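You operate a simulated robot arm through the tools that you are given. There is no shell and no other tool.

Carry out the task below with a simulated robot arm. There is one attempt and no reset: what you move stays moved.

JOB
Put things in order on the tote bench top. At the end: the green block from the tote bench top is on the silver plate; the white angle gauge stands on top of the silver oblong tin; the grey spring stands where the white angle gauge stood; the slim blue block stands where the green block stood; whatever was shut is shut again. Leave all else as you found it, and nothing knocked over.

Only the result counts: the job must be done as asked and must still hold three seconds after the hand-in. Knocking over, shifting, dropping, spilling or breaking anything else fails it.

ROBOT AND FRAMES
A 6-joint arm with a two-finger gripper, fixed in place. Base frame: the origin is at the foot of the arm, x ahead of it, y to its left, z up; the work surface is at about z = 0. Units: cm, degrees, N and s.
With the tool pointing down near the work surface it reaches from about 24 to 62 cm from the base axis. Its first joint turns from -66.0 to 66.0 degrees. Payload 1.37 kg.
The TCP is the grasp point between the finger pads, 2.2 cm short of the fingertips. In the tool frame z runs along the fingers and y along their closing line. The gripper opens to 9.2 cm; its body begins 6.5 cm behind the TCP.
Orientation is that of the tool frame in the base frame, as a unit quaternion [x, y, z, w]. With the fingers straight down and closing along the base's y, the tool's x points along the base's -x, its y along +y and its z along -z.

CONTROLS
- The arm moves only by the tool send_rows. Its argument "series" is a list of rows, each an object (a shift or turn left out is 0, a gripper value left out holds the last) with "jaw": the finger opening in cm, from 0 to 9.2; "linear": the shift along the base's x, y, z in cm, a list of three; "delta_rot": the turn, a rotation vector about the base's x, y, z in degrees, a list of three. In form: [{"jaw": jaw, "linear": [dx, dy, dz], "delta_rot": [rx, ry, rz]}, ...]. A call has 1 to 20 rows; each row is the pose to reach, as a shift and turn from the pose commanded when the call began. A row lasts 0.2 s, in which the tool goes at most 5 cm and 8.6 degrees; a call with a longer step from one row to the next is refused whole, and so is a gripper value outside its range. Where a pose cannot be reached the arm comes as near as it can. A force on the tool above 40 N (or 10 N above the force at the start of the call, whichever is more), or a blocked arm, ends the call early, and 0.2 s more pass. Each finger travels about 5.99 cm/s and halts on what it meets, pressing with about 26 N; the grip force reading is that of the motor and also rises with nothing between the fingers. The clock runs only during rows and for 0.2 s after the last one: add rows that repeat a pose to give the fingers time. The reply holds the time, the measured pose of the TCP, the force on the tool along the base axes, the opening and the grip force, in the units named above and with some noise, with the torque about the TCP (base axes, N m) and any sound that the robot's microphone picked up, and new pictures: "pictures" is both (left out), scene, wrist or none.
- Cameras (640 x 400 px; columns grow to the right, rows downward): "scene" is fixed at [3.58, -41.59, 59.64]; the picture's right is [0.87, -0.49, 0.00], its down [-0.26, -0.45, -0.85] and it looks along [0.42, 0.74, -0.52] (base axes); focal length 336 px, centre (320, 200). "wrist" rides on the gripper at [7.1, 1.9, -10.2] in the tool frame; the picture's right is [-0.26, 0.97, 0.00], its down [-0.75, -0.20, -0.62] and it looks along [-0.60, -0.16, 0.78] (tool axes); focal length 280 px, centre (320, 200). There is no depth. A picture from a camera that has moved, and an enlarged one, comes with that camera's place and axes in the base frame and with its lens. The place of the scene camera against the robot may be out by one fixed shift of up to 1.8 cm in any direction.
- enlarge(camera, box): a new picture of the part [left, top, right, bottom] of that camera's present view, enlarged. No time passes.
- job_done(): hands the job in; it is judged then, once.

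Places have to be worked out from the pictures, the camera data and where the tool is seen. Open the gripper and draw the arm clear of the work before you hand the job in, unless the task says otherwise.

The tools are called after "Emit:" by a JSON object that holds its "name" and its "arguments". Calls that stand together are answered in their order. send_rows: Moves the arm, as the interface text tells. Its arguments: {"type":"object","properties":{"series":{"type":"array"},"pictures":{"type":"string","enum":["both","scene","wrist","none"]}},"required":["series"]} The other tools are called the same way: enlarge (camera, box) takes an enlarged picture of a part of a camera's view; job_done () hands the job in.

At the start:

```text
time_s: 0.0
position: [36.38, 22.42, 27.63]
orientation: [0.0, 1.0, 0.0, 0.0]
contact_force: [0.3, 0.7, 0.2]
moment: [-0.03, 0.0, -0.03]
finger_gap: 9.18
grip_force: 0.1
```

scene: 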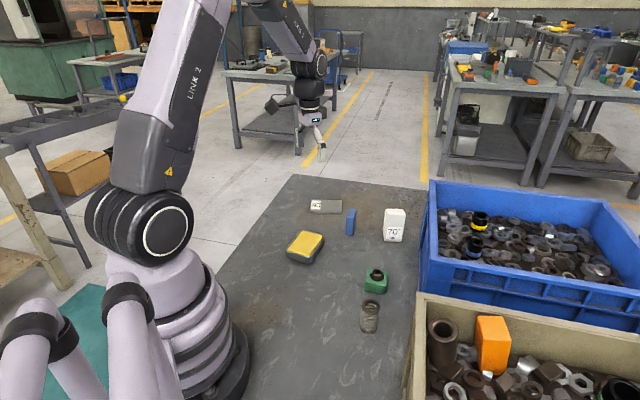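
wrist: 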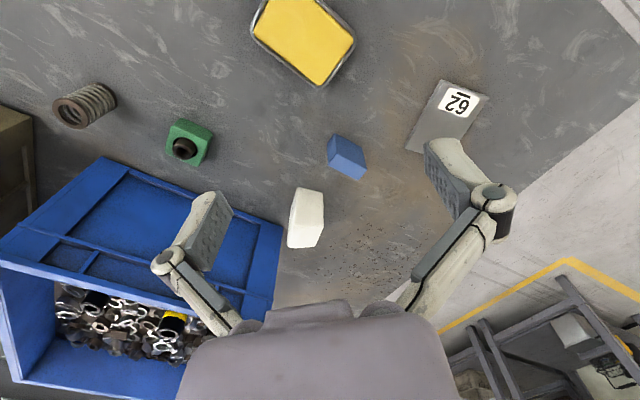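

I'll start by looking closely at the objects on the bench before moving anything.

Emit:
{"name": "enlarge", "arguments": {"camera": "scene", "box": [270, 180, 430, 280]}}

Emit:
{"name": "enlarge", "arguments": {"camera": "scene", "box": [320, 250, 440, 350]}}

Emit:
{"name": "enlarge", "arguments": {"camera": "wrist", "box": [20, 0, 340, 200]}}

Emit:
{"name": "enlarge", "arguments": {"camera": "wrist", "box": [260, 60, 520, 260]}}

```text
4.00 times, centred on (350, 230) of scene
camera zoom: at [3.58, -41.59, 59.64], right [0.87, -0.49, 0.0], down [-0.26, -0.45, -0.85], along [0.42, 0.74, -0.52], focal length 1343 px, centre (200, 80)
```

zoom: 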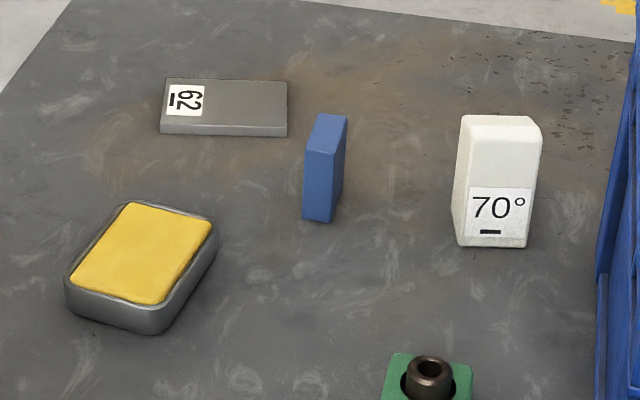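

```text
4.00 times, centred on (380, 300) of scene
camera zoom: at [3.58, -41.59, 59.64], right [0.87, -0.49, 0.0], down [-0.26, -0.45, -0.85], along [0.42, 0.74, -0.52], focal length 1343 px, centre (80, -200)
```

zoom: 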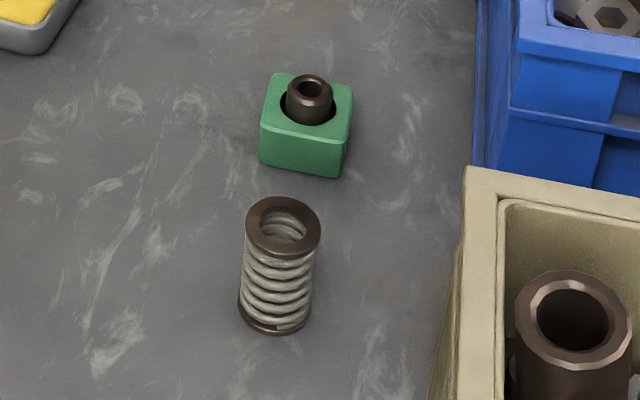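

```text
2.00 times, centred on (180, 100) of wrist
camera zoom: at [29.27, 24.32, 37.76], right [0.26, 0.97, 0.0], down [0.75, -0.2, 0.62], along [0.6, -0.16, -0.78], focal length 561 px, centre (600, 400)
```

zoom: 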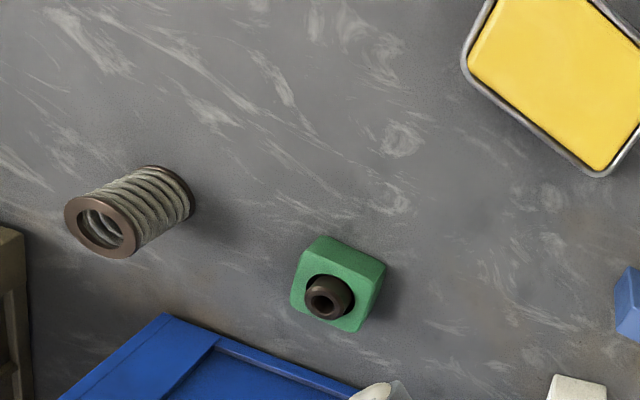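

```text
2.00 times, centred on (390, 160) of wrist
camera zoom: at [29.27, 24.32, 37.76], right [0.26, 0.97, 0.0], down [0.75, -0.2, 0.62], along [0.6, -0.16, -0.78], focal length 561 px, centre (180, 280)
```

zoom: 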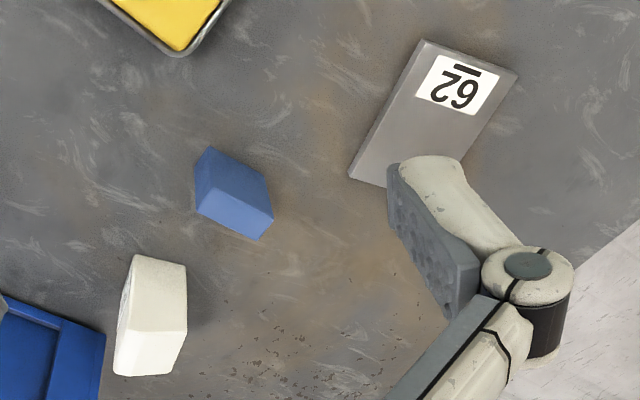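

I'll zoom in further on each object to get their shapes and edges.

Emit:
{"name": "enlarge", "arguments": {"camera": "scene", "box": [370, 195, 418, 255]}}

Emit:
{"name": "enlarge", "arguments": {"camera": "scene", "box": [280, 220, 344, 270]}}

Emit:
{"name": "enlarge", "arguments": {"camera": "scene", "box": [300, 190, 364, 240]}}

Emit:
{"name": "enlarge", "arguments": {"camera": "wrist", "box": [270, 120, 390, 260]}}

Emit:
{"name": "enlarge", "arguments": {"camera": "wrist", "box": [240, 0, 368, 90]}}

Emit:
{"name": "enlarge", "arguments": {"camera": "wrist", "box": [150, 100, 230, 180]}}

```text
6.67 times, centred on (394, 225) of scene
camera zoom: at [3.58, -41.59, 59.64], right [0.87, -0.49, 0.0], down [-0.26, -0.45, -0.85], along [0.42, 0.74, -0.52], focal length 2238 px, centre (-173, 33)
```

zoom: 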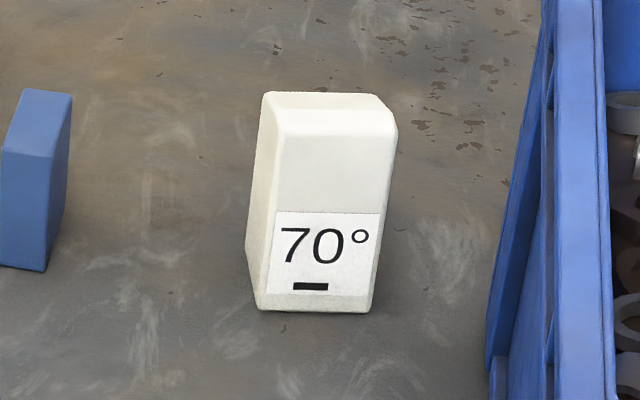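

```text
8.00 times, centred on (312, 245) of scene
camera zoom: at [3.58, -41.59, 59.64], right [0.87, -0.49, 0.0], down [-0.26, -0.45, -0.85], along [0.42, 0.74, -0.52], focal length 2686 px, centre (384, -160)
```

zoom: 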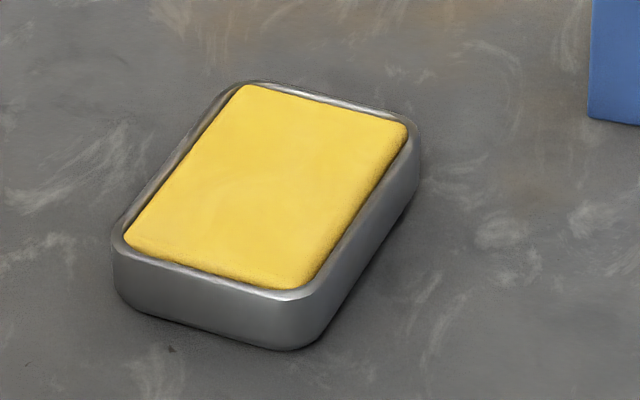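

```text
8.00 times, centred on (332, 215) of scene
camera zoom: at [3.58, -41.59, 59.64], right [0.87, -0.49, 0.0], down [-0.26, -0.45, -0.85], along [0.42, 0.74, -0.52], focal length 2686 px, centre (224, 80)
```

zoom: 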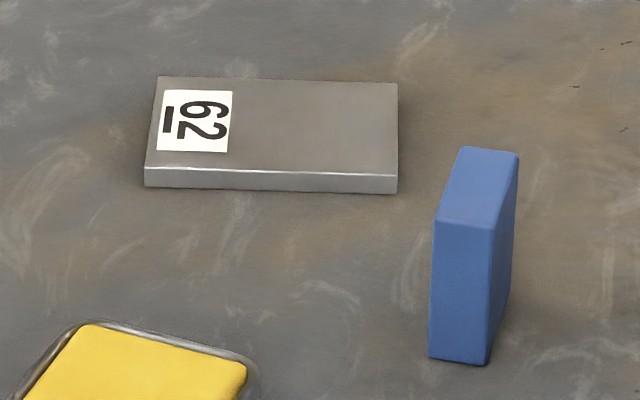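

```text
2.86 times, centred on (330, 190) of wrist
camera zoom: at [29.27, 24.32, 37.76], right [0.26, 0.97, 0.0], down [0.75, -0.2, 0.62], along [0.6, -0.16, -0.78], focal length 801 px, centre (291, 229)
```

zoom: 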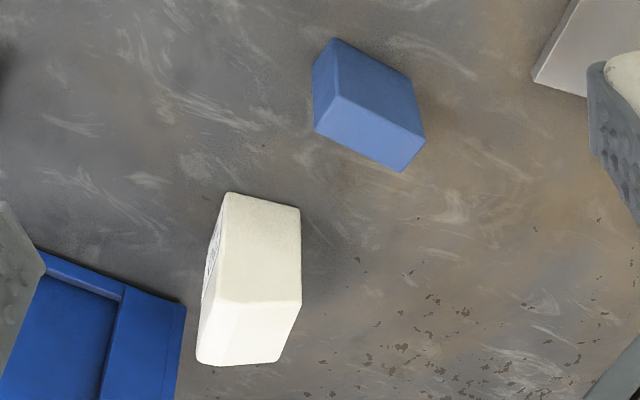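

```text
4.44 times, centred on (304, 45) of wrist
camera zoom: at [29.27, 24.32, 37.76], right [0.26, 0.97, 0.0], down [0.75, -0.2, 0.62], along [0.6, -0.16, -0.78], focal length 1246 px, centre (391, 889)
```

zoom: 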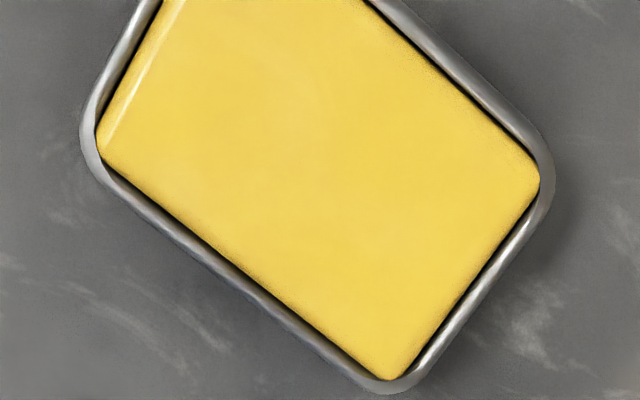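

```text
5.00 times, centred on (190, 140) of wrist
camera zoom: at [29.27, 24.32, 37.76], right [0.26, 0.97, 0.0], down [0.75, -0.2, 0.62], along [0.6, -0.16, -0.78], focal length 1402 px, centre (970, 500)
```

zoom: 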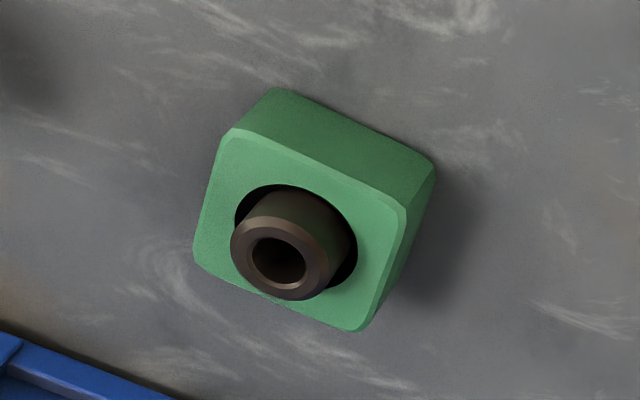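

From the wrist view I estimate, in base coordinates:

| Item | Position (cm) | Notes |
|---|---|---|
| Green block | (42.3, 1.7) | turned about 45° |
| Blue block | (49.4, 22.8) | |
| Gauge | (57.8, 14.2) | |
| Spring | (33.8, -6.7) | |
| Tin | (34.5, 21.5) | |
| Plate | (49.3, 36.8) | |

I'll move to a hover above the green block with the tool turned -45° and take a closer look.

Emit:
{"name": "send_rows", "arguments": {"series": [{"linear": [0.85, -2.96, -1.2], "delta_rot": [0, 0, -6.43]}, {"linear": [1.7, -5.92, -2.4], "delta_rot": [0, 0, -12.86]}, {"linear": [2.55, -8.88, -3.6], "delta_rot": [0, 0, -19.29]}, {"linear": [3.4, -11.84, -4.8], "delta_rot": [0, 0, -25.71]}, {"linear": [4.25, -14.8, -6.0], "delta_rot": [0, 0, -32.14]}, {"linear": [5.1, -17.76, -7.2], "delta_rot": [0, 0, -38.57]}, {"linear": [5.92, -20.72, -8.6], "delta_rot": [0, 0, -45]}, {"linear": [5.92, -20.72, -8.6], "delta_rot": [0, 0, -45]}]}}

```text
time_s: 1.8
position: [42.12, 1.6, 19.18]
orientation: [0.383, 0.924, 0.0, -0.001]
contact_force: [-0.7, -0.1, -0.4]
moment: [0.03, -0.01, -0.02]
finger_gap: 9.17
grip_force: 0.1
camera wrist: at [38.48, 7.97, 29.17], right [0.87, 0.5, 0.0], down [0.39, -0.68, 0.62], along [0.31, -0.54, -0.78], focal length 280 px, centre (320, 200)
```

scene: 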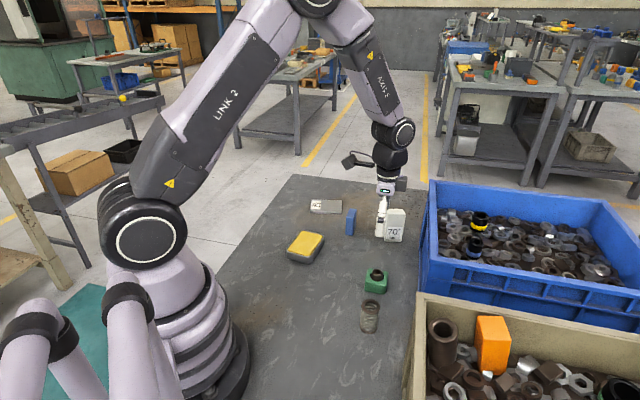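
wrist: 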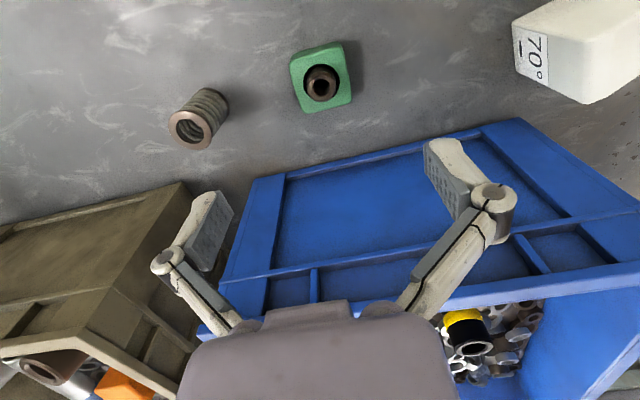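

The green block sits almost directly below the tool. I'll zoom in to refine its position and orientation.

Emit:
{"name": "enlarge", "arguments": {"camera": "wrist", "box": [272, 25, 368, 125]}}

Emit:
{"name": "enlarge", "arguments": {"camera": "wrist", "box": [150, 70, 250, 170]}}

Emit:
{"name": "enlarge", "arguments": {"camera": "wrist", "box": [480, 0, 640, 120]}}

Emit:
{"name": "enlarge", "arguments": {"camera": "scene", "box": [360, 150, 440, 250]}}

```text
4.00 times, centred on (320, 75) of wrist
camera zoom: at [38.48, 7.97, 29.17], right [0.87, 0.5, 0.0], down [0.39, -0.68, 0.62], along [0.31, -0.54, -0.78], focal length 1122 px, centre (320, 700)
```

zoom: 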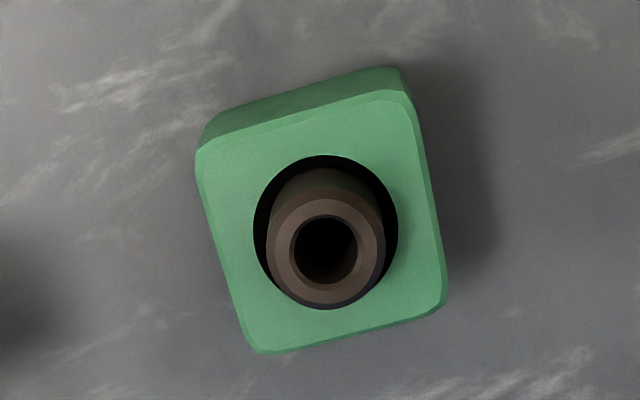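

```text
4.00 times, centred on (200, 120) of wrist
camera zoom: at [38.48, 7.97, 29.17], right [0.87, 0.5, 0.0], down [0.39, -0.68, 0.62], along [0.31, -0.54, -0.78], focal length 1122 px, centre (800, 520)
```

zoom: 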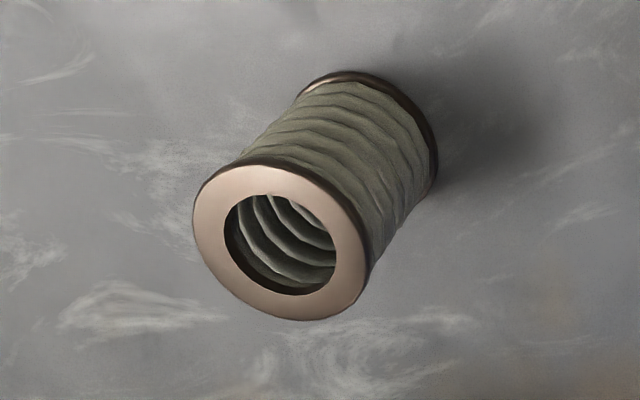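

```text
3.33 times, centred on (560, 60) of wrist
camera zoom: at [38.48, 7.97, 29.17], right [0.87, 0.5, 0.0], down [0.39, -0.68, 0.62], along [0.31, -0.54, -0.78], focal length 935 px, centre (-480, 667)
```

zoom: 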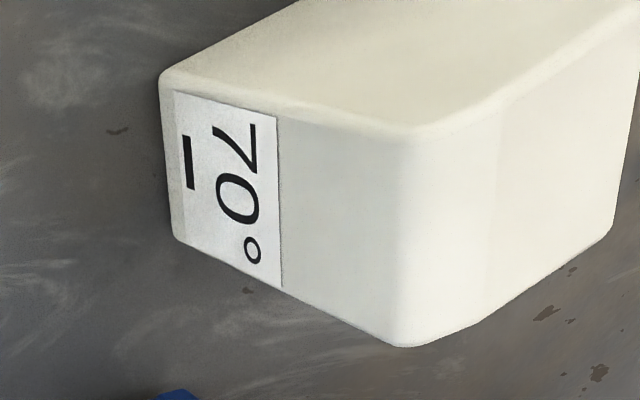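

```text
4.00 times, centred on (400, 200) of scene
camera zoom: at [3.58, -41.59, 59.64], right [0.87, -0.49, 0.0], down [-0.26, -0.45, -0.85], along [0.42, 0.74, -0.52], focal length 1343 px, centre (0, 200)
```

zoom: 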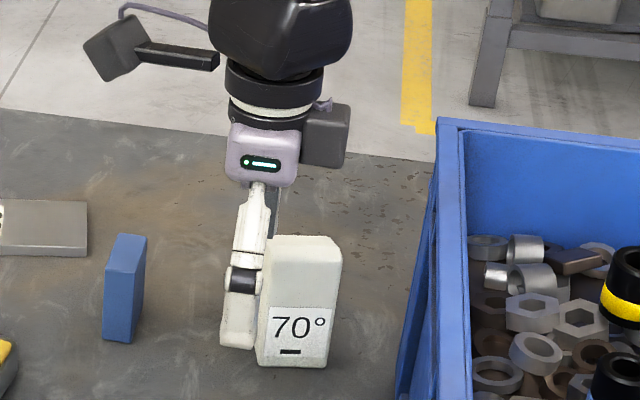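

The wrist zoom puts the green block's centre at about (42.3, 1.65), 2.9 cm tall and turned about 44°, with a loose-looking bushing in its hole. I'll descend straight over it with the fingers open.

Emit:
{"name": "send_rows", "arguments": {"series": [{"linear": [0.1, 0.0, -4.0]}, {"linear": [0.15, 0.03, -8.0]}, {"linear": [0.15, 0.03, -11.5]}, {"linear": [0.15, 0.03, -14.0]}, {"linear": [0.15, 0.03, -15.4]}, {"linear": [0.15, 0.03, -16.2]}, {"linear": [0.15, 0.03, -16.2]}]}}

```text
time_s: 3.4
position: [42.29, 1.67, 2.86]
orientation: [0.383, 0.924, 0.001, 0.001]
contact_force: [1.2, 0.0, 0.0]
moment: [0.01, 0.03, 0.0]
finger_gap: 9.2
grip_force: 0.0
camera wrist: at [38.74, 8.11, 12.92], right [0.87, 0.5, 0.0], down [0.39, -0.68, 0.62], along [0.31, -0.54, -0.78], focal length 280 px, centre (320, 200)
```

scene: 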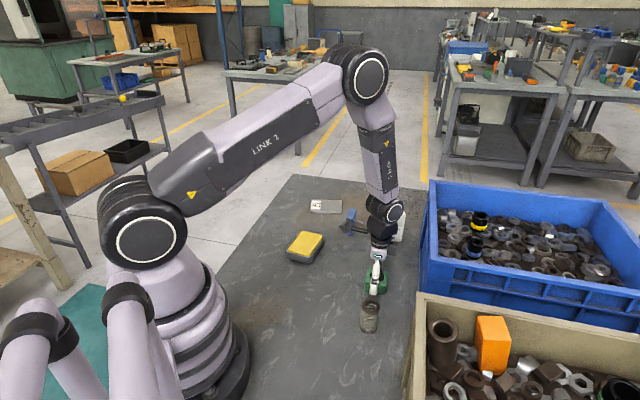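
wrist: 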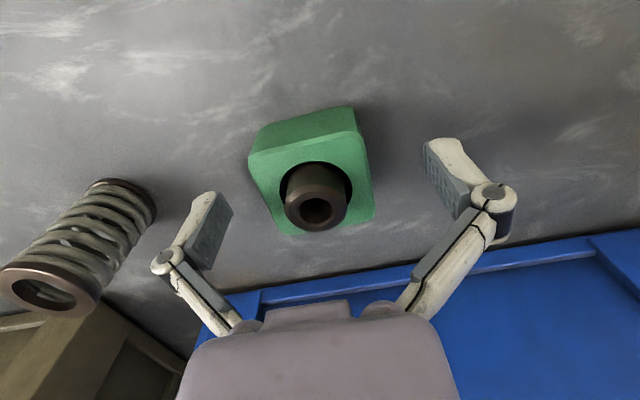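

The block lies between the fingers, and I want to check its centring before closing.

Emit:
{"name": "enlarge", "arguments": {"camera": "wrist", "box": [220, 80, 440, 260]}}

```text
2.22 times, centred on (330, 170) of wrist
camera zoom: at [38.74, 8.11, 12.92], right [0.87, 0.5, 0.0], down [0.39, -0.68, 0.62], along [0.31, -0.54, -0.78], focal length 623 px, centre (298, 267)
```

zoom: 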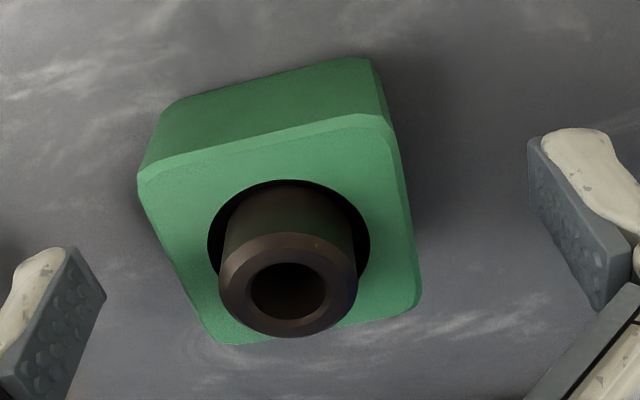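

The block centre works out to (42.31, 1.64), right under the TCP, so I'm closing the fingers now.

Emit:
{"name": "send_rows", "arguments": {"series": [{"jaw": 6.0}, {"jaw": 4.0}, {"jaw": 3.0}, {"jaw": 3.0}, {"jaw": 3.0}], "pictures": "wrist"}}

```text
time_s: 4.6
position: [42.6, 1.66, 2.93]
orientation: [0.382, 0.924, -0.001, 0.0]
contact_force: [-0.1, -0.9, 2.3]
moment: [0.03, 0.11, 0.0]
finger_gap: 4.97
grip_force: 26.3
camera wrist: at [38.74, 8.1, 12.95], right [0.87, 0.5, 0.0], down [0.39, -0.68, 0.62], along [0.31, -0.54, -0.78], focal length 280 px, centre (320, 200)
```

wrist: 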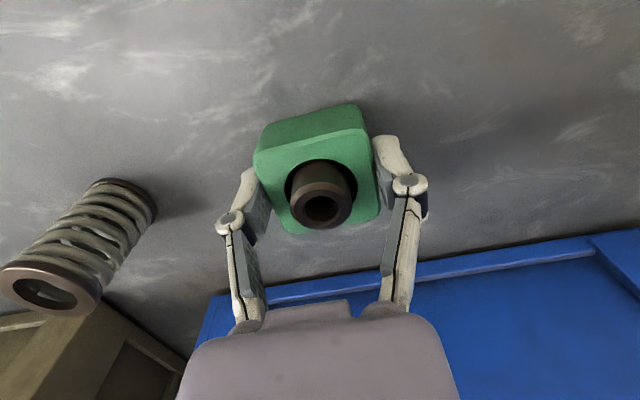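

The grip holds at a 4.97 cm gap with 26 N. I'll lift slowly and check that the bushing comes along.

Emit:
{"name": "send_rows", "arguments": {"series": [{"linear": [0, 0, 0.5]}, {"linear": [0, 0, 1.2]}, {"linear": [0, 0, 2.2]}, {"linear": [0, 0, 3.4]}, {"linear": [0, 0, 5.0]}, {"linear": [0, 0, 5.0]}]}}

```text
time_s: 6.0
position: [42.53, 1.68, 7.95]
orientation: [0.383, 0.924, 0.0, 0.001]
contact_force: [-0.3, 1.2, -0.2]
moment: [0.03, -0.03, 0.05]
finger_gap: 2.97
grip_force: 0.2
camera wrist: at [38.72, 8.03, 17.96], right [0.87, 0.5, 0.0], down [0.39, -0.68, 0.62], along [0.31, -0.54, -0.78], focal length 280 px, centre (320, 200)
```

scene: 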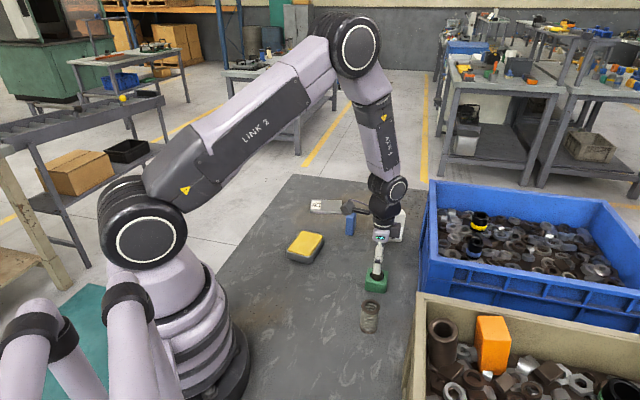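
wrist: 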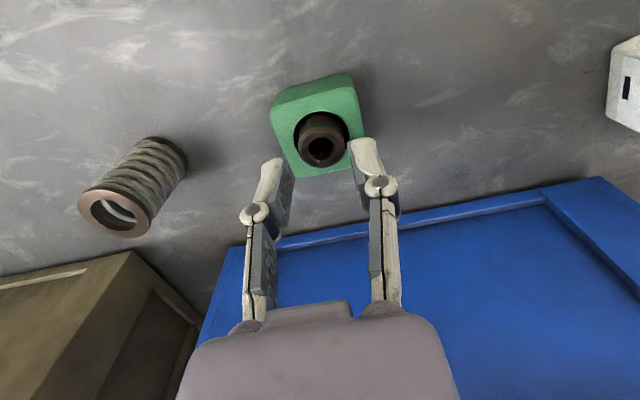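

The fingers slipped off: the gap shut to 2.97 cm and the block stayed on the table with its bushing still in place. I'll zoom in to see how it sits and why the grip failed.

Emit:
{"name": "enlarge", "arguments": {"camera": "wrist", "box": [230, 50, 410, 200]}}

Emit:
{"name": "enlarge", "arguments": {"camera": "scene", "box": [350, 230, 410, 310]}}

```text
2.67 times, centred on (320, 125) of wrist
camera zoom: at [38.72, 8.03, 17.96], right [0.87, 0.5, 0.0], down [0.39, -0.68, 0.62], along [0.31, -0.54, -0.78], focal length 748 px, centre (320, 400)
```

zoom: 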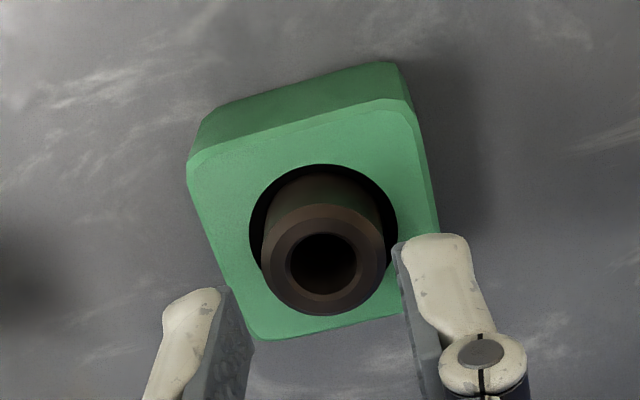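

```text
5.00 times, centred on (380, 270) of scene
camera zoom: at [3.58, -41.59, 59.64], right [0.87, -0.49, 0.0], down [-0.26, -0.45, -0.85], along [0.42, 0.74, -0.52], focal length 1679 px, centre (20, -150)
```

zoom: 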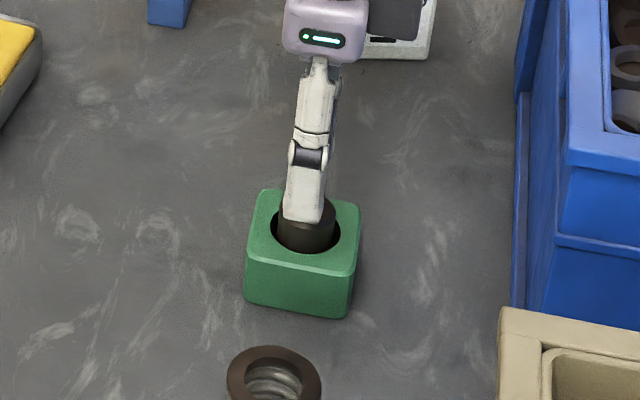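

The block barely moved and now sits at about (42.5, 1.7). At wide opening the fingertips are pulled back (roughly 1.7 cm past the TCP at a 5 cm gap), so I only gripped its upper edge. I'll reopen and go about 0.8 cm deeper.

Emit:
{"name": "send_rows", "arguments": {"series": [{"jaw": 7.0}, {"jaw": 9.2}, {"jaw": 9.2, "linear": [0.1, 0.03, -2.0]}, {"linear": [0.1, 0.03, -4.0]}, {"linear": [0.1, 0.03, -5.2]}, {"linear": [0.1, 0.03, -5.75]}, {"linear": [0.1, 0.03, -5.75]}], "pictures": "wrist"}}

```text
time_s: 7.6
position: [42.52, 1.7, 2.19]
orientation: [0.382, 0.924, 0.0, 0.0]
contact_force: [-0.9, -0.3, 0.2]
moment: [0.02, -0.01, 0.0]
finger_gap: 9.22
grip_force: 0.0
camera wrist: at [38.92, 8.12, 12.18], right [0.87, 0.5, 0.0], down [0.39, -0.68, 0.62], along [0.31, -0.54, -0.78], focal length 280 px, centre (320, 200)
```

wrist: 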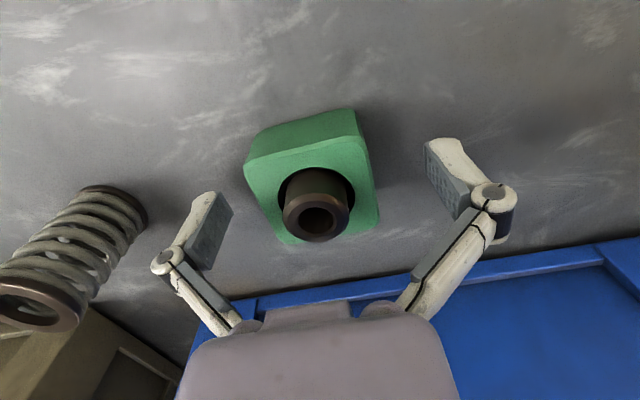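

Now at TCP z of about 2.0, I'll close and then lift very slightly to test the hold.

Emit:
{"name": "send_rows", "arguments": {"series": [{"jaw": 7.0}, {"jaw": 5.0}, {"jaw": 3.5}, {"jaw": 3.5}, {"jaw": 3.5}, {"jaw": 3.5}, {"jaw": 3.5, "linear": [0, 0, 0.15]}, {"jaw": 3.5, "linear": [0, 0, 0.3]}], "pictures": "wrist"}}

```text
time_s: 9.4
position: [42.72, 1.78, 2.38]
orientation: [0.383, 0.924, 0.0, 0.0]
contact_force: [0.7, -0.6, -1.9]
moment: [0.03, 0.0, -0.02]
finger_gap: 4.98
grip_force: 25.5
camera wrist: at [38.96, 8.15, 12.51], right [0.87, 0.5, 0.0], down [0.39, -0.68, 0.62], along [0.31, -0.54, -0.78], focal length 280 px, centre (320, 200)
```

wrist: 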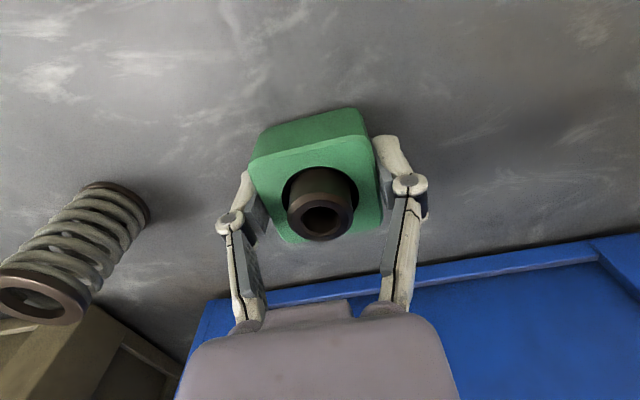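

The gap is 4.98 cm, with about -1.9 N in z as some weight comes on. I'll continue lifting slowly.

Emit:
{"name": "send_rows", "arguments": {"series": [{"linear": [0, 0, 0.2]}, {"linear": [0, 0, 0.4]}, {"linear": [0, 0, 0.6]}, {"linear": [0, 0, 0.8]}, {"linear": [0, 0, 1.0]}], "pictures": "both"}}

```text
time_s: 10.6
position: [42.56, 1.79, 3.47]
orientation: [0.382, 0.924, 0.0, 0.0]
contact_force: [0.1, 0.0, -2.0]
moment: [0.01, 0.04, 0.02]
finger_gap: 4.99
grip_force: 26.2
camera wrist: at [38.93, 8.14, 13.56], right [0.87, 0.5, 0.0], down [0.39, -0.68, 0.62], along [0.31, -0.54, -0.78], focal length 280 px, centre (320, 200)
```

scene: 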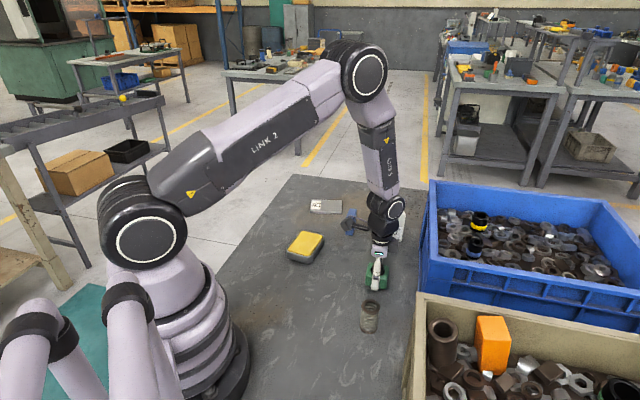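
wrist: 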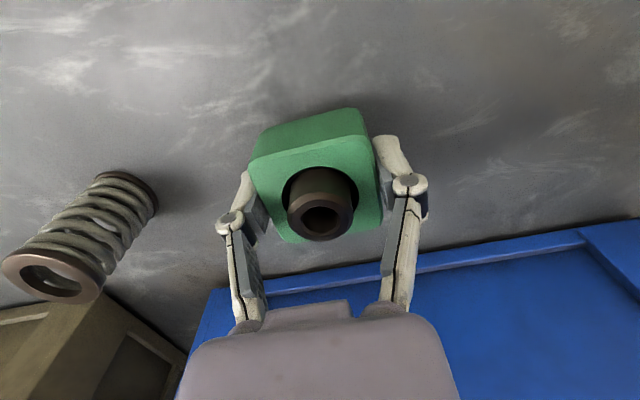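

The block and bushing are both held, with a load of about 2 N. I'll raise it to clear the blue block and the gauge.

Emit:
{"name": "send_rows", "arguments": {"series": [{"linear": [0, 0, 0.5]}, {"linear": [0, 0, 1.5]}, {"linear": [0, 0, 3.0]}, {"linear": [0, 0, 5.0]}, {"linear": [0, 0, 7.0]}, {"linear": [0, 0, 9.0]}, {"linear": [0, 0, 10.8]}, {"linear": [0, 0, 11.7]}, {"linear": [0, 0, 12.0]}], "pictures": "wrist"}}

```text
time_s: 12.6
position: [42.56, 1.69, 15.47]
orientation: [0.383, 0.924, 0.0, 0.0]
contact_force: [0.0, 0.3, -2.2]
moment: [-0.01, -0.01, -0.01]
finger_gap: 4.98
grip_force: 26.3
camera wrist: at [38.9, 8.12, 25.49], right [0.87, 0.5, 0.0], down [0.39, -0.68, 0.62], along [0.31, -0.54, -0.78], focal length 280 px, centre (320, 200)
```

wrist: 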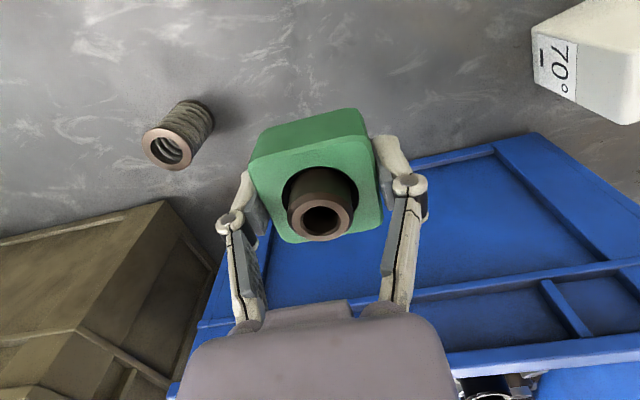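

The hold is secure. I'll carry the block over toward the plate, turning +15° to line up with it, and stop short to look.

Emit:
{"name": "send_rows", "arguments": {"series": [{"linear": [0.12, 0.95, 0], "delta_rot": [0, 0, 0.5]}, {"linear": [0.39, 3.17, 0], "delta_rot": [0, 0, 1.5]}, {"linear": [0.78, 6.35, 0], "delta_rot": [0, 0, 3]}, {"linear": [1.18, 9.52, 0], "delta_rot": [0, 0, 4.5]}, {"linear": [1.57, 12.7, 0], "delta_rot": [0, 0, 6]}, {"linear": [1.96, 15.87, 0], "delta_rot": [0, 0, 7.5]}, {"linear": [2.35, 19.04, 0], "delta_rot": [0, 0, 9]}, {"linear": [2.74, 22.22, 0], "delta_rot": [0, 0, 10.5]}, {"linear": [3.14, 25.39, 0], "delta_rot": [0, 0, 12]}, {"linear": [3.53, 28.57, 0], "delta_rot": [0, 0, 13.5]}, {"linear": [3.8, 30.8, 0], "delta_rot": [0, 0, 14.5]}, {"linear": [3.92, 31.74, 0], "delta_rot": [0, 0, 15]}, {"linear": [3.92, 31.74, 0], "delta_rot": [0, 0, 15]}]}}

```text
time_s: 15.4
position: [46.62, 33.64, 15.4]
orientation: [0.259, 0.966, 0.0, 0.0]
contact_force: [0.1, 0.3, -2.6]
moment: [0.02, -0.02, 0.0]
finger_gap: 4.96
grip_force: 25.5
camera wrist: at [41.32, 38.92, 25.47], right [0.71, 0.7, 0.0], down [0.55, -0.55, 0.62], along [0.44, -0.44, -0.78], focal length 280 px, centre (320, 200)
```

scene: 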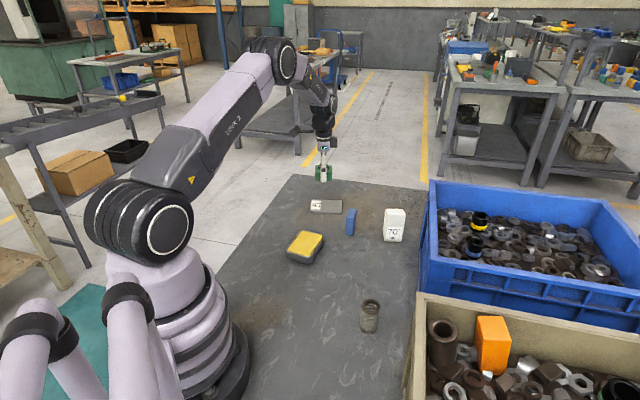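
wrist: 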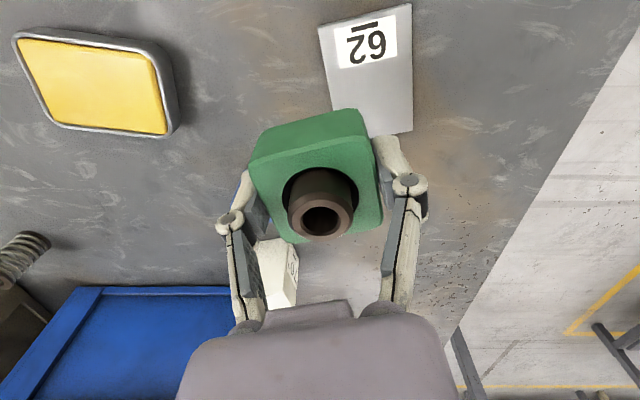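

The plate is visible past the held block, so I'll zoom in to get its corners.

Emit:
{"name": "enlarge", "arguments": {"camera": "wrist", "box": [290, 0, 450, 150]}}

Emit:
{"name": "enlarge", "arguments": {"camera": "wrist", "box": [0, 20, 200, 150]}}

Emit:
{"name": "enlarge", "arguments": {"camera": "scene", "box": [280, 160, 380, 240]}}

```text
2.67 times, centred on (370, 75) of wrist
camera zoom: at [41.32, 38.92, 25.47], right [0.71, 0.7, 0.0], down [0.55, -0.55, 0.62], along [0.44, -0.44, -0.78], focal length 748 px, centre (187, 533)
```

zoom: 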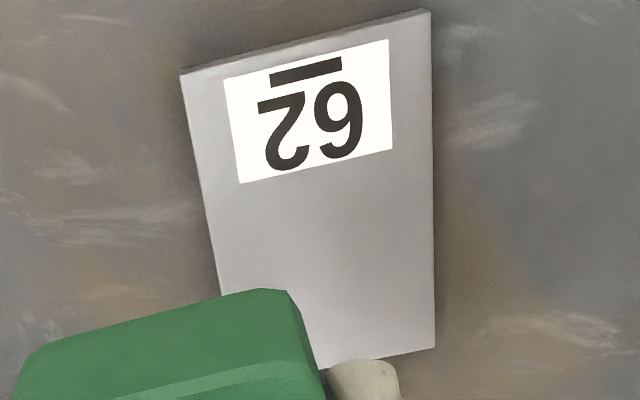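

```text
3.08 times, centred on (100, 85) of wrist
camera zoom: at [41.32, 38.92, 25.47], right [0.71, 0.7, 0.0], down [0.55, -0.55, 0.62], along [0.44, -0.44, -0.78], focal length 863 px, centre (997, 554)
```

zoom: 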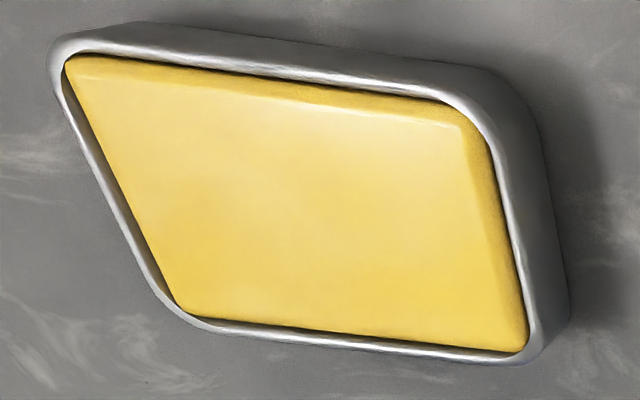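

```text
5.00 times, centred on (330, 200) of scene
camera zoom: at [3.58, -41.59, 59.64], right [0.87, -0.49, 0.0], down [-0.26, -0.45, -0.85], along [0.42, 0.74, -0.52], focal length 1679 px, centre (270, 200)
```

zoom: 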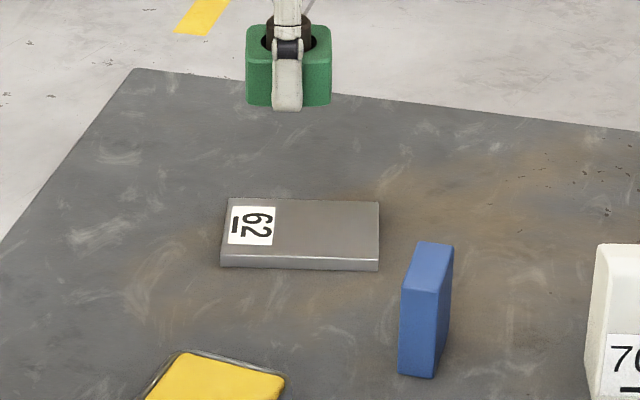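

The plate's centre comes out at about (49.45, 36.83), sized 10×7 cm, about 0.9 cm thick, with its long axis near -33.6°. I'll move above a point just inside its centre, align the yaw, and start down.

Emit:
{"name": "send_rows", "arguments": {"series": [{"linear": [0.3, 0.4, -0.5], "delta_rot": [0, 0, -0.6]}, {"linear": [1.0, 1.4, -2.0], "delta_rot": [0, 0, -1.8]}, {"linear": [1.7, 2.3, -4.0], "delta_rot": [0, 0, -2.8]}, {"linear": [2.17, 2.94, -6.0], "delta_rot": [0, 0, -3.6]}, {"linear": [2.17, 2.94, -7.5], "delta_rot": [0, 0, -3.6]}, {"linear": [2.17, 2.94, -8.0], "delta_rot": [0, 0, -3.6]}, {"linear": [2.17, 2.94, -8.0], "delta_rot": [0, 0, -3.6]}]}}

```text
time_s: 17.0
position: [48.6, 36.39, 7.35]
orientation: [0.289, 0.957, 0.0, 0.001]
contact_force: [-0.7, 0.3, -1.2]
moment: [0.0, 0.0, -0.01]
finger_gap: 4.97
grip_force: 26.0
camera wrist: at [43.78, 41.93, 17.44], right [0.75, 0.66, 0.0], down [0.51, -0.59, 0.62], along [0.41, -0.47, -0.78], focal length 280 px, centre (320, 200)
```

scene: 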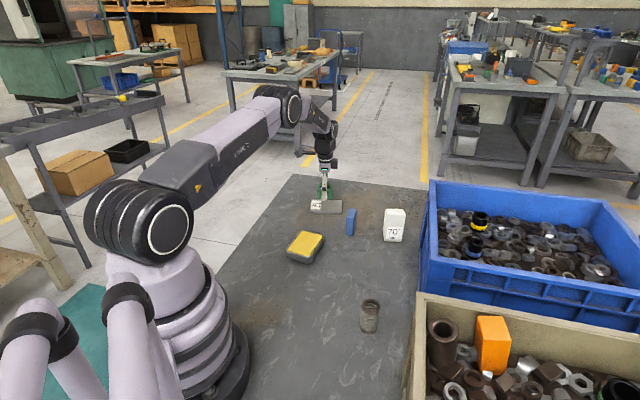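
wrist: 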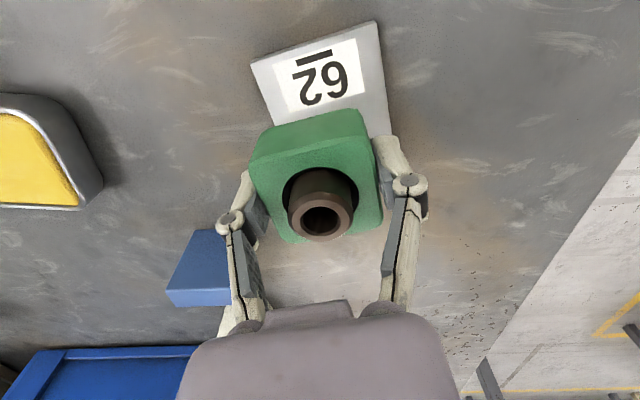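

The TCP is at about (48.64, 36.42, 7.24), over the plate. I'll nudge in by 0.2 cm and lower until the block nearly touches.

Emit:
{"name": "send_rows", "arguments": {"series": [{"linear": [0.1, 0.18, -1.0]}, {"linear": [0.1, 0.18, -2.2]}, {"linear": [0.1, 0.18, -3.2]}, {"linear": [0.1, 0.18, -3.7]}, {"linear": [0.1, 0.18, -3.9]}, {"linear": [0.1, 0.18, -3.9]}]}}

```text
time_s: 18.4
position: [48.8, 36.51, 3.63]
orientation: [0.289, 0.957, 0.0, 0.0]
contact_force: [0.4, 0.1, -2.3]
moment: [0.03, -0.03, 0.01]
finger_gap: 4.95
grip_force: 26.3
camera wrist: at [43.91, 42.04, 13.62], right [0.75, 0.66, 0.0], down [0.51, -0.59, 0.62], along [0.41, -0.47, -0.78], focal length 280 px, centre (320, 200)
```

scene: 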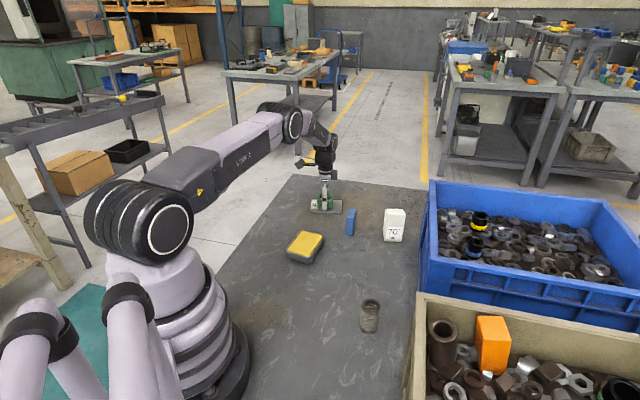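
wrist: 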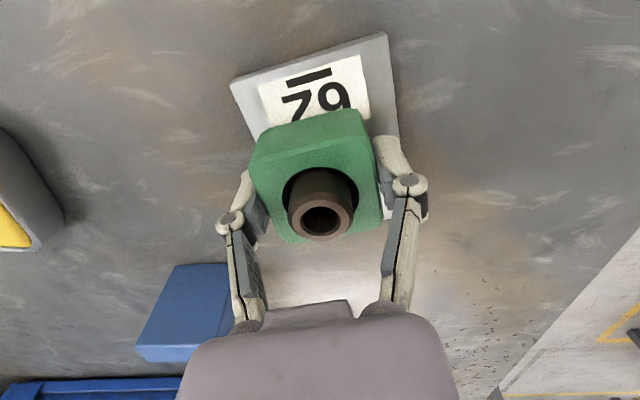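

The TCP is at 3.42, so the block bottom should be roughly 0.5 cm above the plate. I'll lower in fine steps and watch the force.

Emit:
{"name": "send_rows", "arguments": {"series": [{"linear": [0, 0, -0.1]}, {"linear": [0, 0, -0.2]}, {"linear": [0, 0, -0.3]}, {"linear": [0, 0, -0.4]}], "pictures": "none"}}

Emit:
{"name": "enlarge", "arguments": {"camera": "scene", "box": [295, 160, 365, 220]}}

```text
time_s: 19.4
position: [48.96, 36.54, 3.27]
orientation: [0.289, 0.957, 0.001, 0.0]
contact_force: [-0.7, 0.4, -2.3]
moment: [0.03, 0.0, 0.01]
finger_gap: 4.96
grip_force: 26.3
```

```text
6.67 times, centred on (330, 190) of scene
camera zoom: at [3.58, -41.59, 59.64], right [0.87, -0.49, 0.0], down [-0.26, -0.45, -0.85], along [0.42, 0.74, -0.52], focal length 2238 px, centre (253, 267)
```

zoom: 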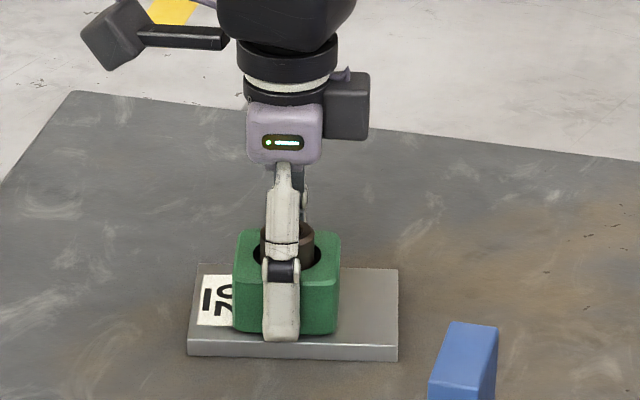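

There is still no contact (the force stays at the 2.3 N weight), so I keep lowering in fine steps.

Emit:
{"name": "send_rows", "arguments": {"series": [{"linear": [0, 0, -0.08]}, {"linear": [0, 0, -0.16]}, {"linear": [0, 0, -0.24]}], "pictures": "none"}}

```text
time_s: 20.2
position: [48.84, 36.63, 2.96]
orientation: [0.289, 0.957, 0.0, 0.0]
contact_force: [-2.1, -3.3, 6.7]
moment: [-0.14, 0.13, 0.03]
finger_gap: 4.95
grip_force: 26.4
```

Contact is made, with the force now +6.7 N. I'll ease up slightly to unload, open the fingers, and check.

Emit:
{"name": "send_rows", "arguments": {"series": [{"linear": [0, 0, 0.08]}, {"linear": [0, 0, 0.08]}, {"jaw": 5.4, "linear": [0, 0, 0.08]}, {"jaw": 6.2, "linear": [0, 0, 0.08]}, {"jaw": 7.2, "linear": [0, 0, 0.08]}, {"jaw": 7.6, "linear": [0, 0, 0.08]}, {"jaw": 7.6, "linear": [0, 0, 0.08]}]}}

Emit:
{"name": "enlarge", "arguments": {"camera": "scene", "box": [295, 160, 365, 220]}}

```text
time_s: 21.8
position: [48.78, 36.63, 2.98]
orientation: [0.289, 0.957, 0.0, 0.0]
contact_force: [-0.2, -0.1, -0.4]
moment: [0.0, -0.01, -0.01]
finger_gap: 7.58
grip_force: 0.0
camera wrist: at [43.87, 42.14, 13.12], right [0.75, 0.66, 0.0], down [0.51, -0.59, 0.62], along [0.41, -0.47, -0.78], focal length 280 px, centre (320, 200)
```

scene: 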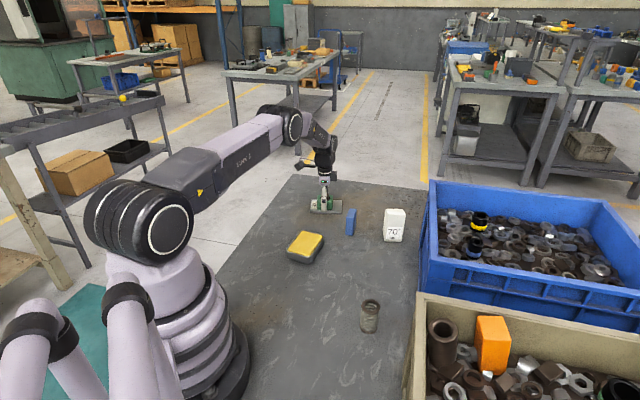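
wrist: 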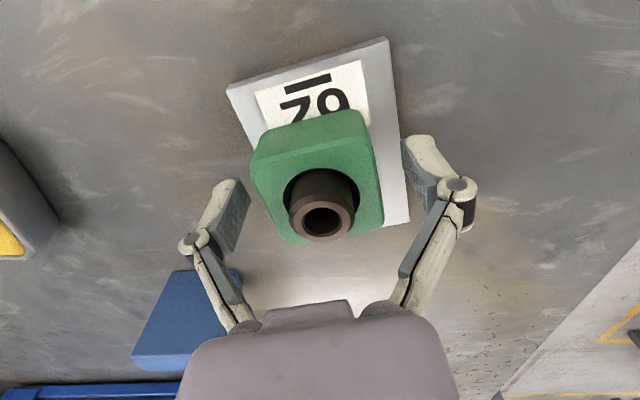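

```text
6.67 times, centred on (330, 190) of scene
camera zoom: at [3.58, -41.59, 59.64], right [0.87, -0.49, 0.0], down [-0.26, -0.45, -0.85], along [0.42, 0.74, -0.52], focal length 2238 px, centre (253, 267)
```

zoom: 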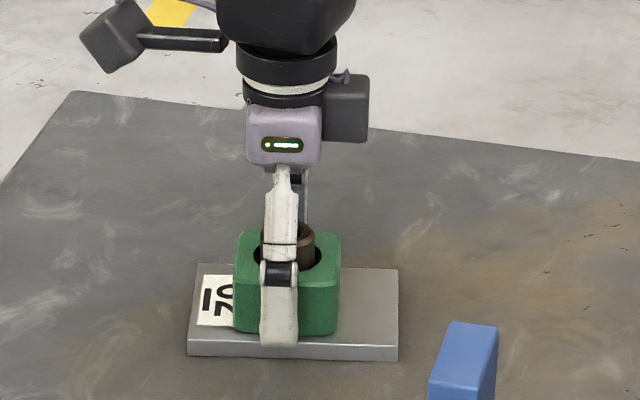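

The green block rests on the plate with its bushing upright. I'll rise straight up, then go above the blue block with the tool turned to close across its thin side.

Emit:
{"name": "send_rows", "arguments": {"series": [{"linear": [0, 0, 1.0]}, {"linear": [0, 0, 3.5]}, {"linear": [0, 0, 7.5]}, {"linear": [0, 0, 11.0]}, {"linear": [0, 0, 13.0], "delta_rot": [0, 0, 2]}, {"linear": [0.07, -1.5, 13.0], "delta_rot": [0, 0, 10]}, {"linear": [0.14, -3.0, 13.0], "delta_rot": [0, 0, 18]}, {"linear": [0.21, -4.6, 13.0], "delta_rot": [0, 0, 26]}, {"linear": [0.28, -6.2, 13.0], "delta_rot": [0, 0, 34]}, {"linear": [0.35, -7.8, 13.0], "delta_rot": [0, 0, 42]}, {"linear": [0.42, -9.4, 13.0], "delta_rot": [0, 0, 50]}, {"linear": [0.48, -11.0, 13.0], "delta_rot": [0, 0, 58]}, {"linear": [0.54, -12.6, 13.0], "delta_rot": [0, 0, 66]}, {"linear": [0.6, -13.8, 13.0], "delta_rot": [0, 0, 73]}, {"linear": [0.6, -13.8, 13.0], "delta_rot": [0, 0, 77.6]}, {"linear": [0.6, -13.8, 13.0], "delta_rot": [0, 0, 77.6]}]}}

```text
time_s: 25.2
position: [49.41, 22.78, 15.95]
orientation: [-0.375, 0.927, -0.001, 0.0]
contact_force: [-0.6, 0.2, -0.4]
moment: [0.0, -0.01, 0.02]
finger_gap: 7.62
grip_force: 0.1
camera wrist: at [42.85, 19.19, 26.11], right [-0.48, 0.88, 0.0], down [0.68, 0.38, 0.63], along [0.55, 0.3, -0.78], focal length 280 px, centre (320, 200)
```

scene: 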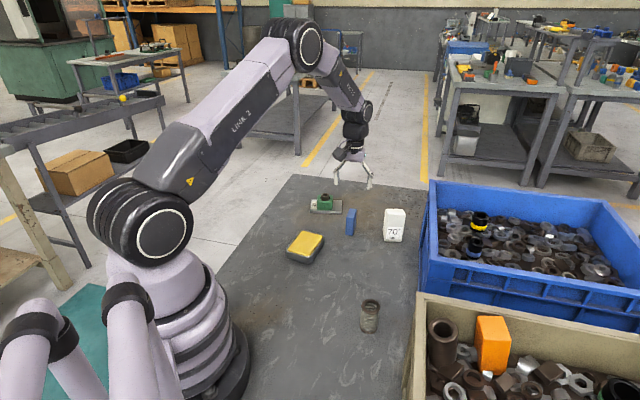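
wrist: 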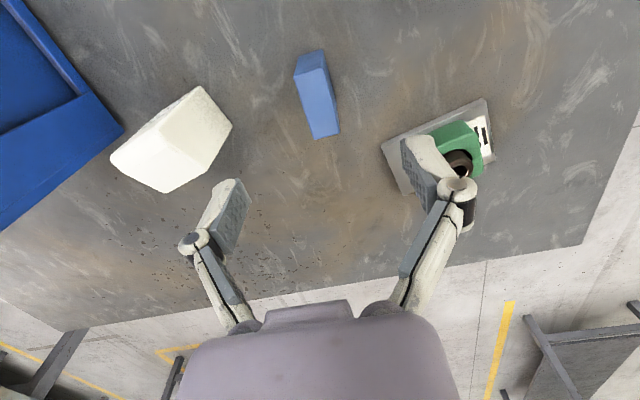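

Emit:
{"name": "enlarge", "arguments": {"camera": "wrist", "box": [262, 30, 374, 150]}}

Emit:
{"name": "enlarge", "arguments": {"camera": "wrist", "box": [90, 70, 250, 210]}}

Emit:
{"name": "enlarge", "arguments": {"camera": "scene", "box": [295, 170, 365, 220]}}

```text
3.33 times, centred on (318, 90) of wrist
camera zoom: at [42.85, 19.19, 26.11], right [-0.48, 0.88, 0.0], down [0.68, 0.38, 0.63], along [0.55, 0.3, -0.78], focal length 935 px, centre (327, 567)
```

zoom: 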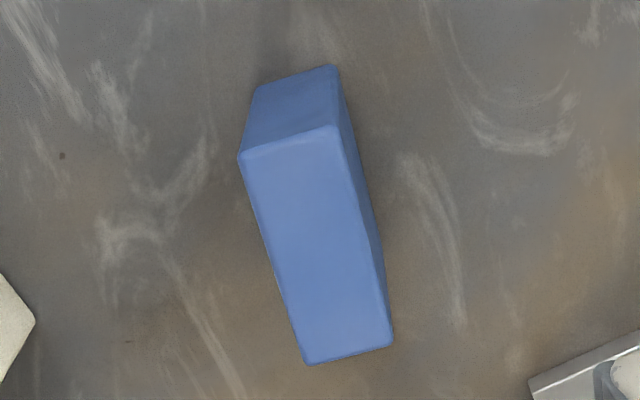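

```text
2.86 times, centred on (170, 140) of wrist
camera zoom: at [42.85, 19.19, 26.11], right [-0.48, 0.88, 0.0], down [0.68, 0.38, 0.63], along [0.55, 0.3, -0.78], focal length 801 px, centre (749, 371)
```

zoom: 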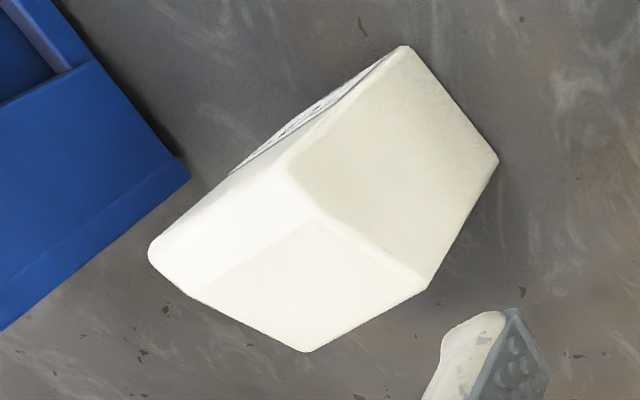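

```text
8.00 times, centred on (330, 195) of scene
camera zoom: at [3.58, -41.59, 59.64], right [0.87, -0.49, 0.0], down [-0.26, -0.45, -0.85], along [0.42, 0.74, -0.52], focal length 2686 px, centre (240, 240)
```

zoom: 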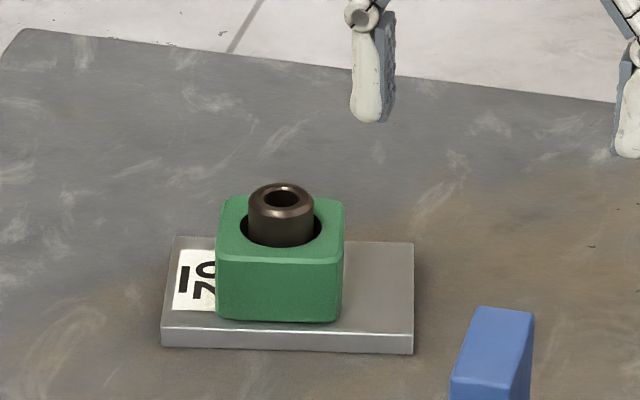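

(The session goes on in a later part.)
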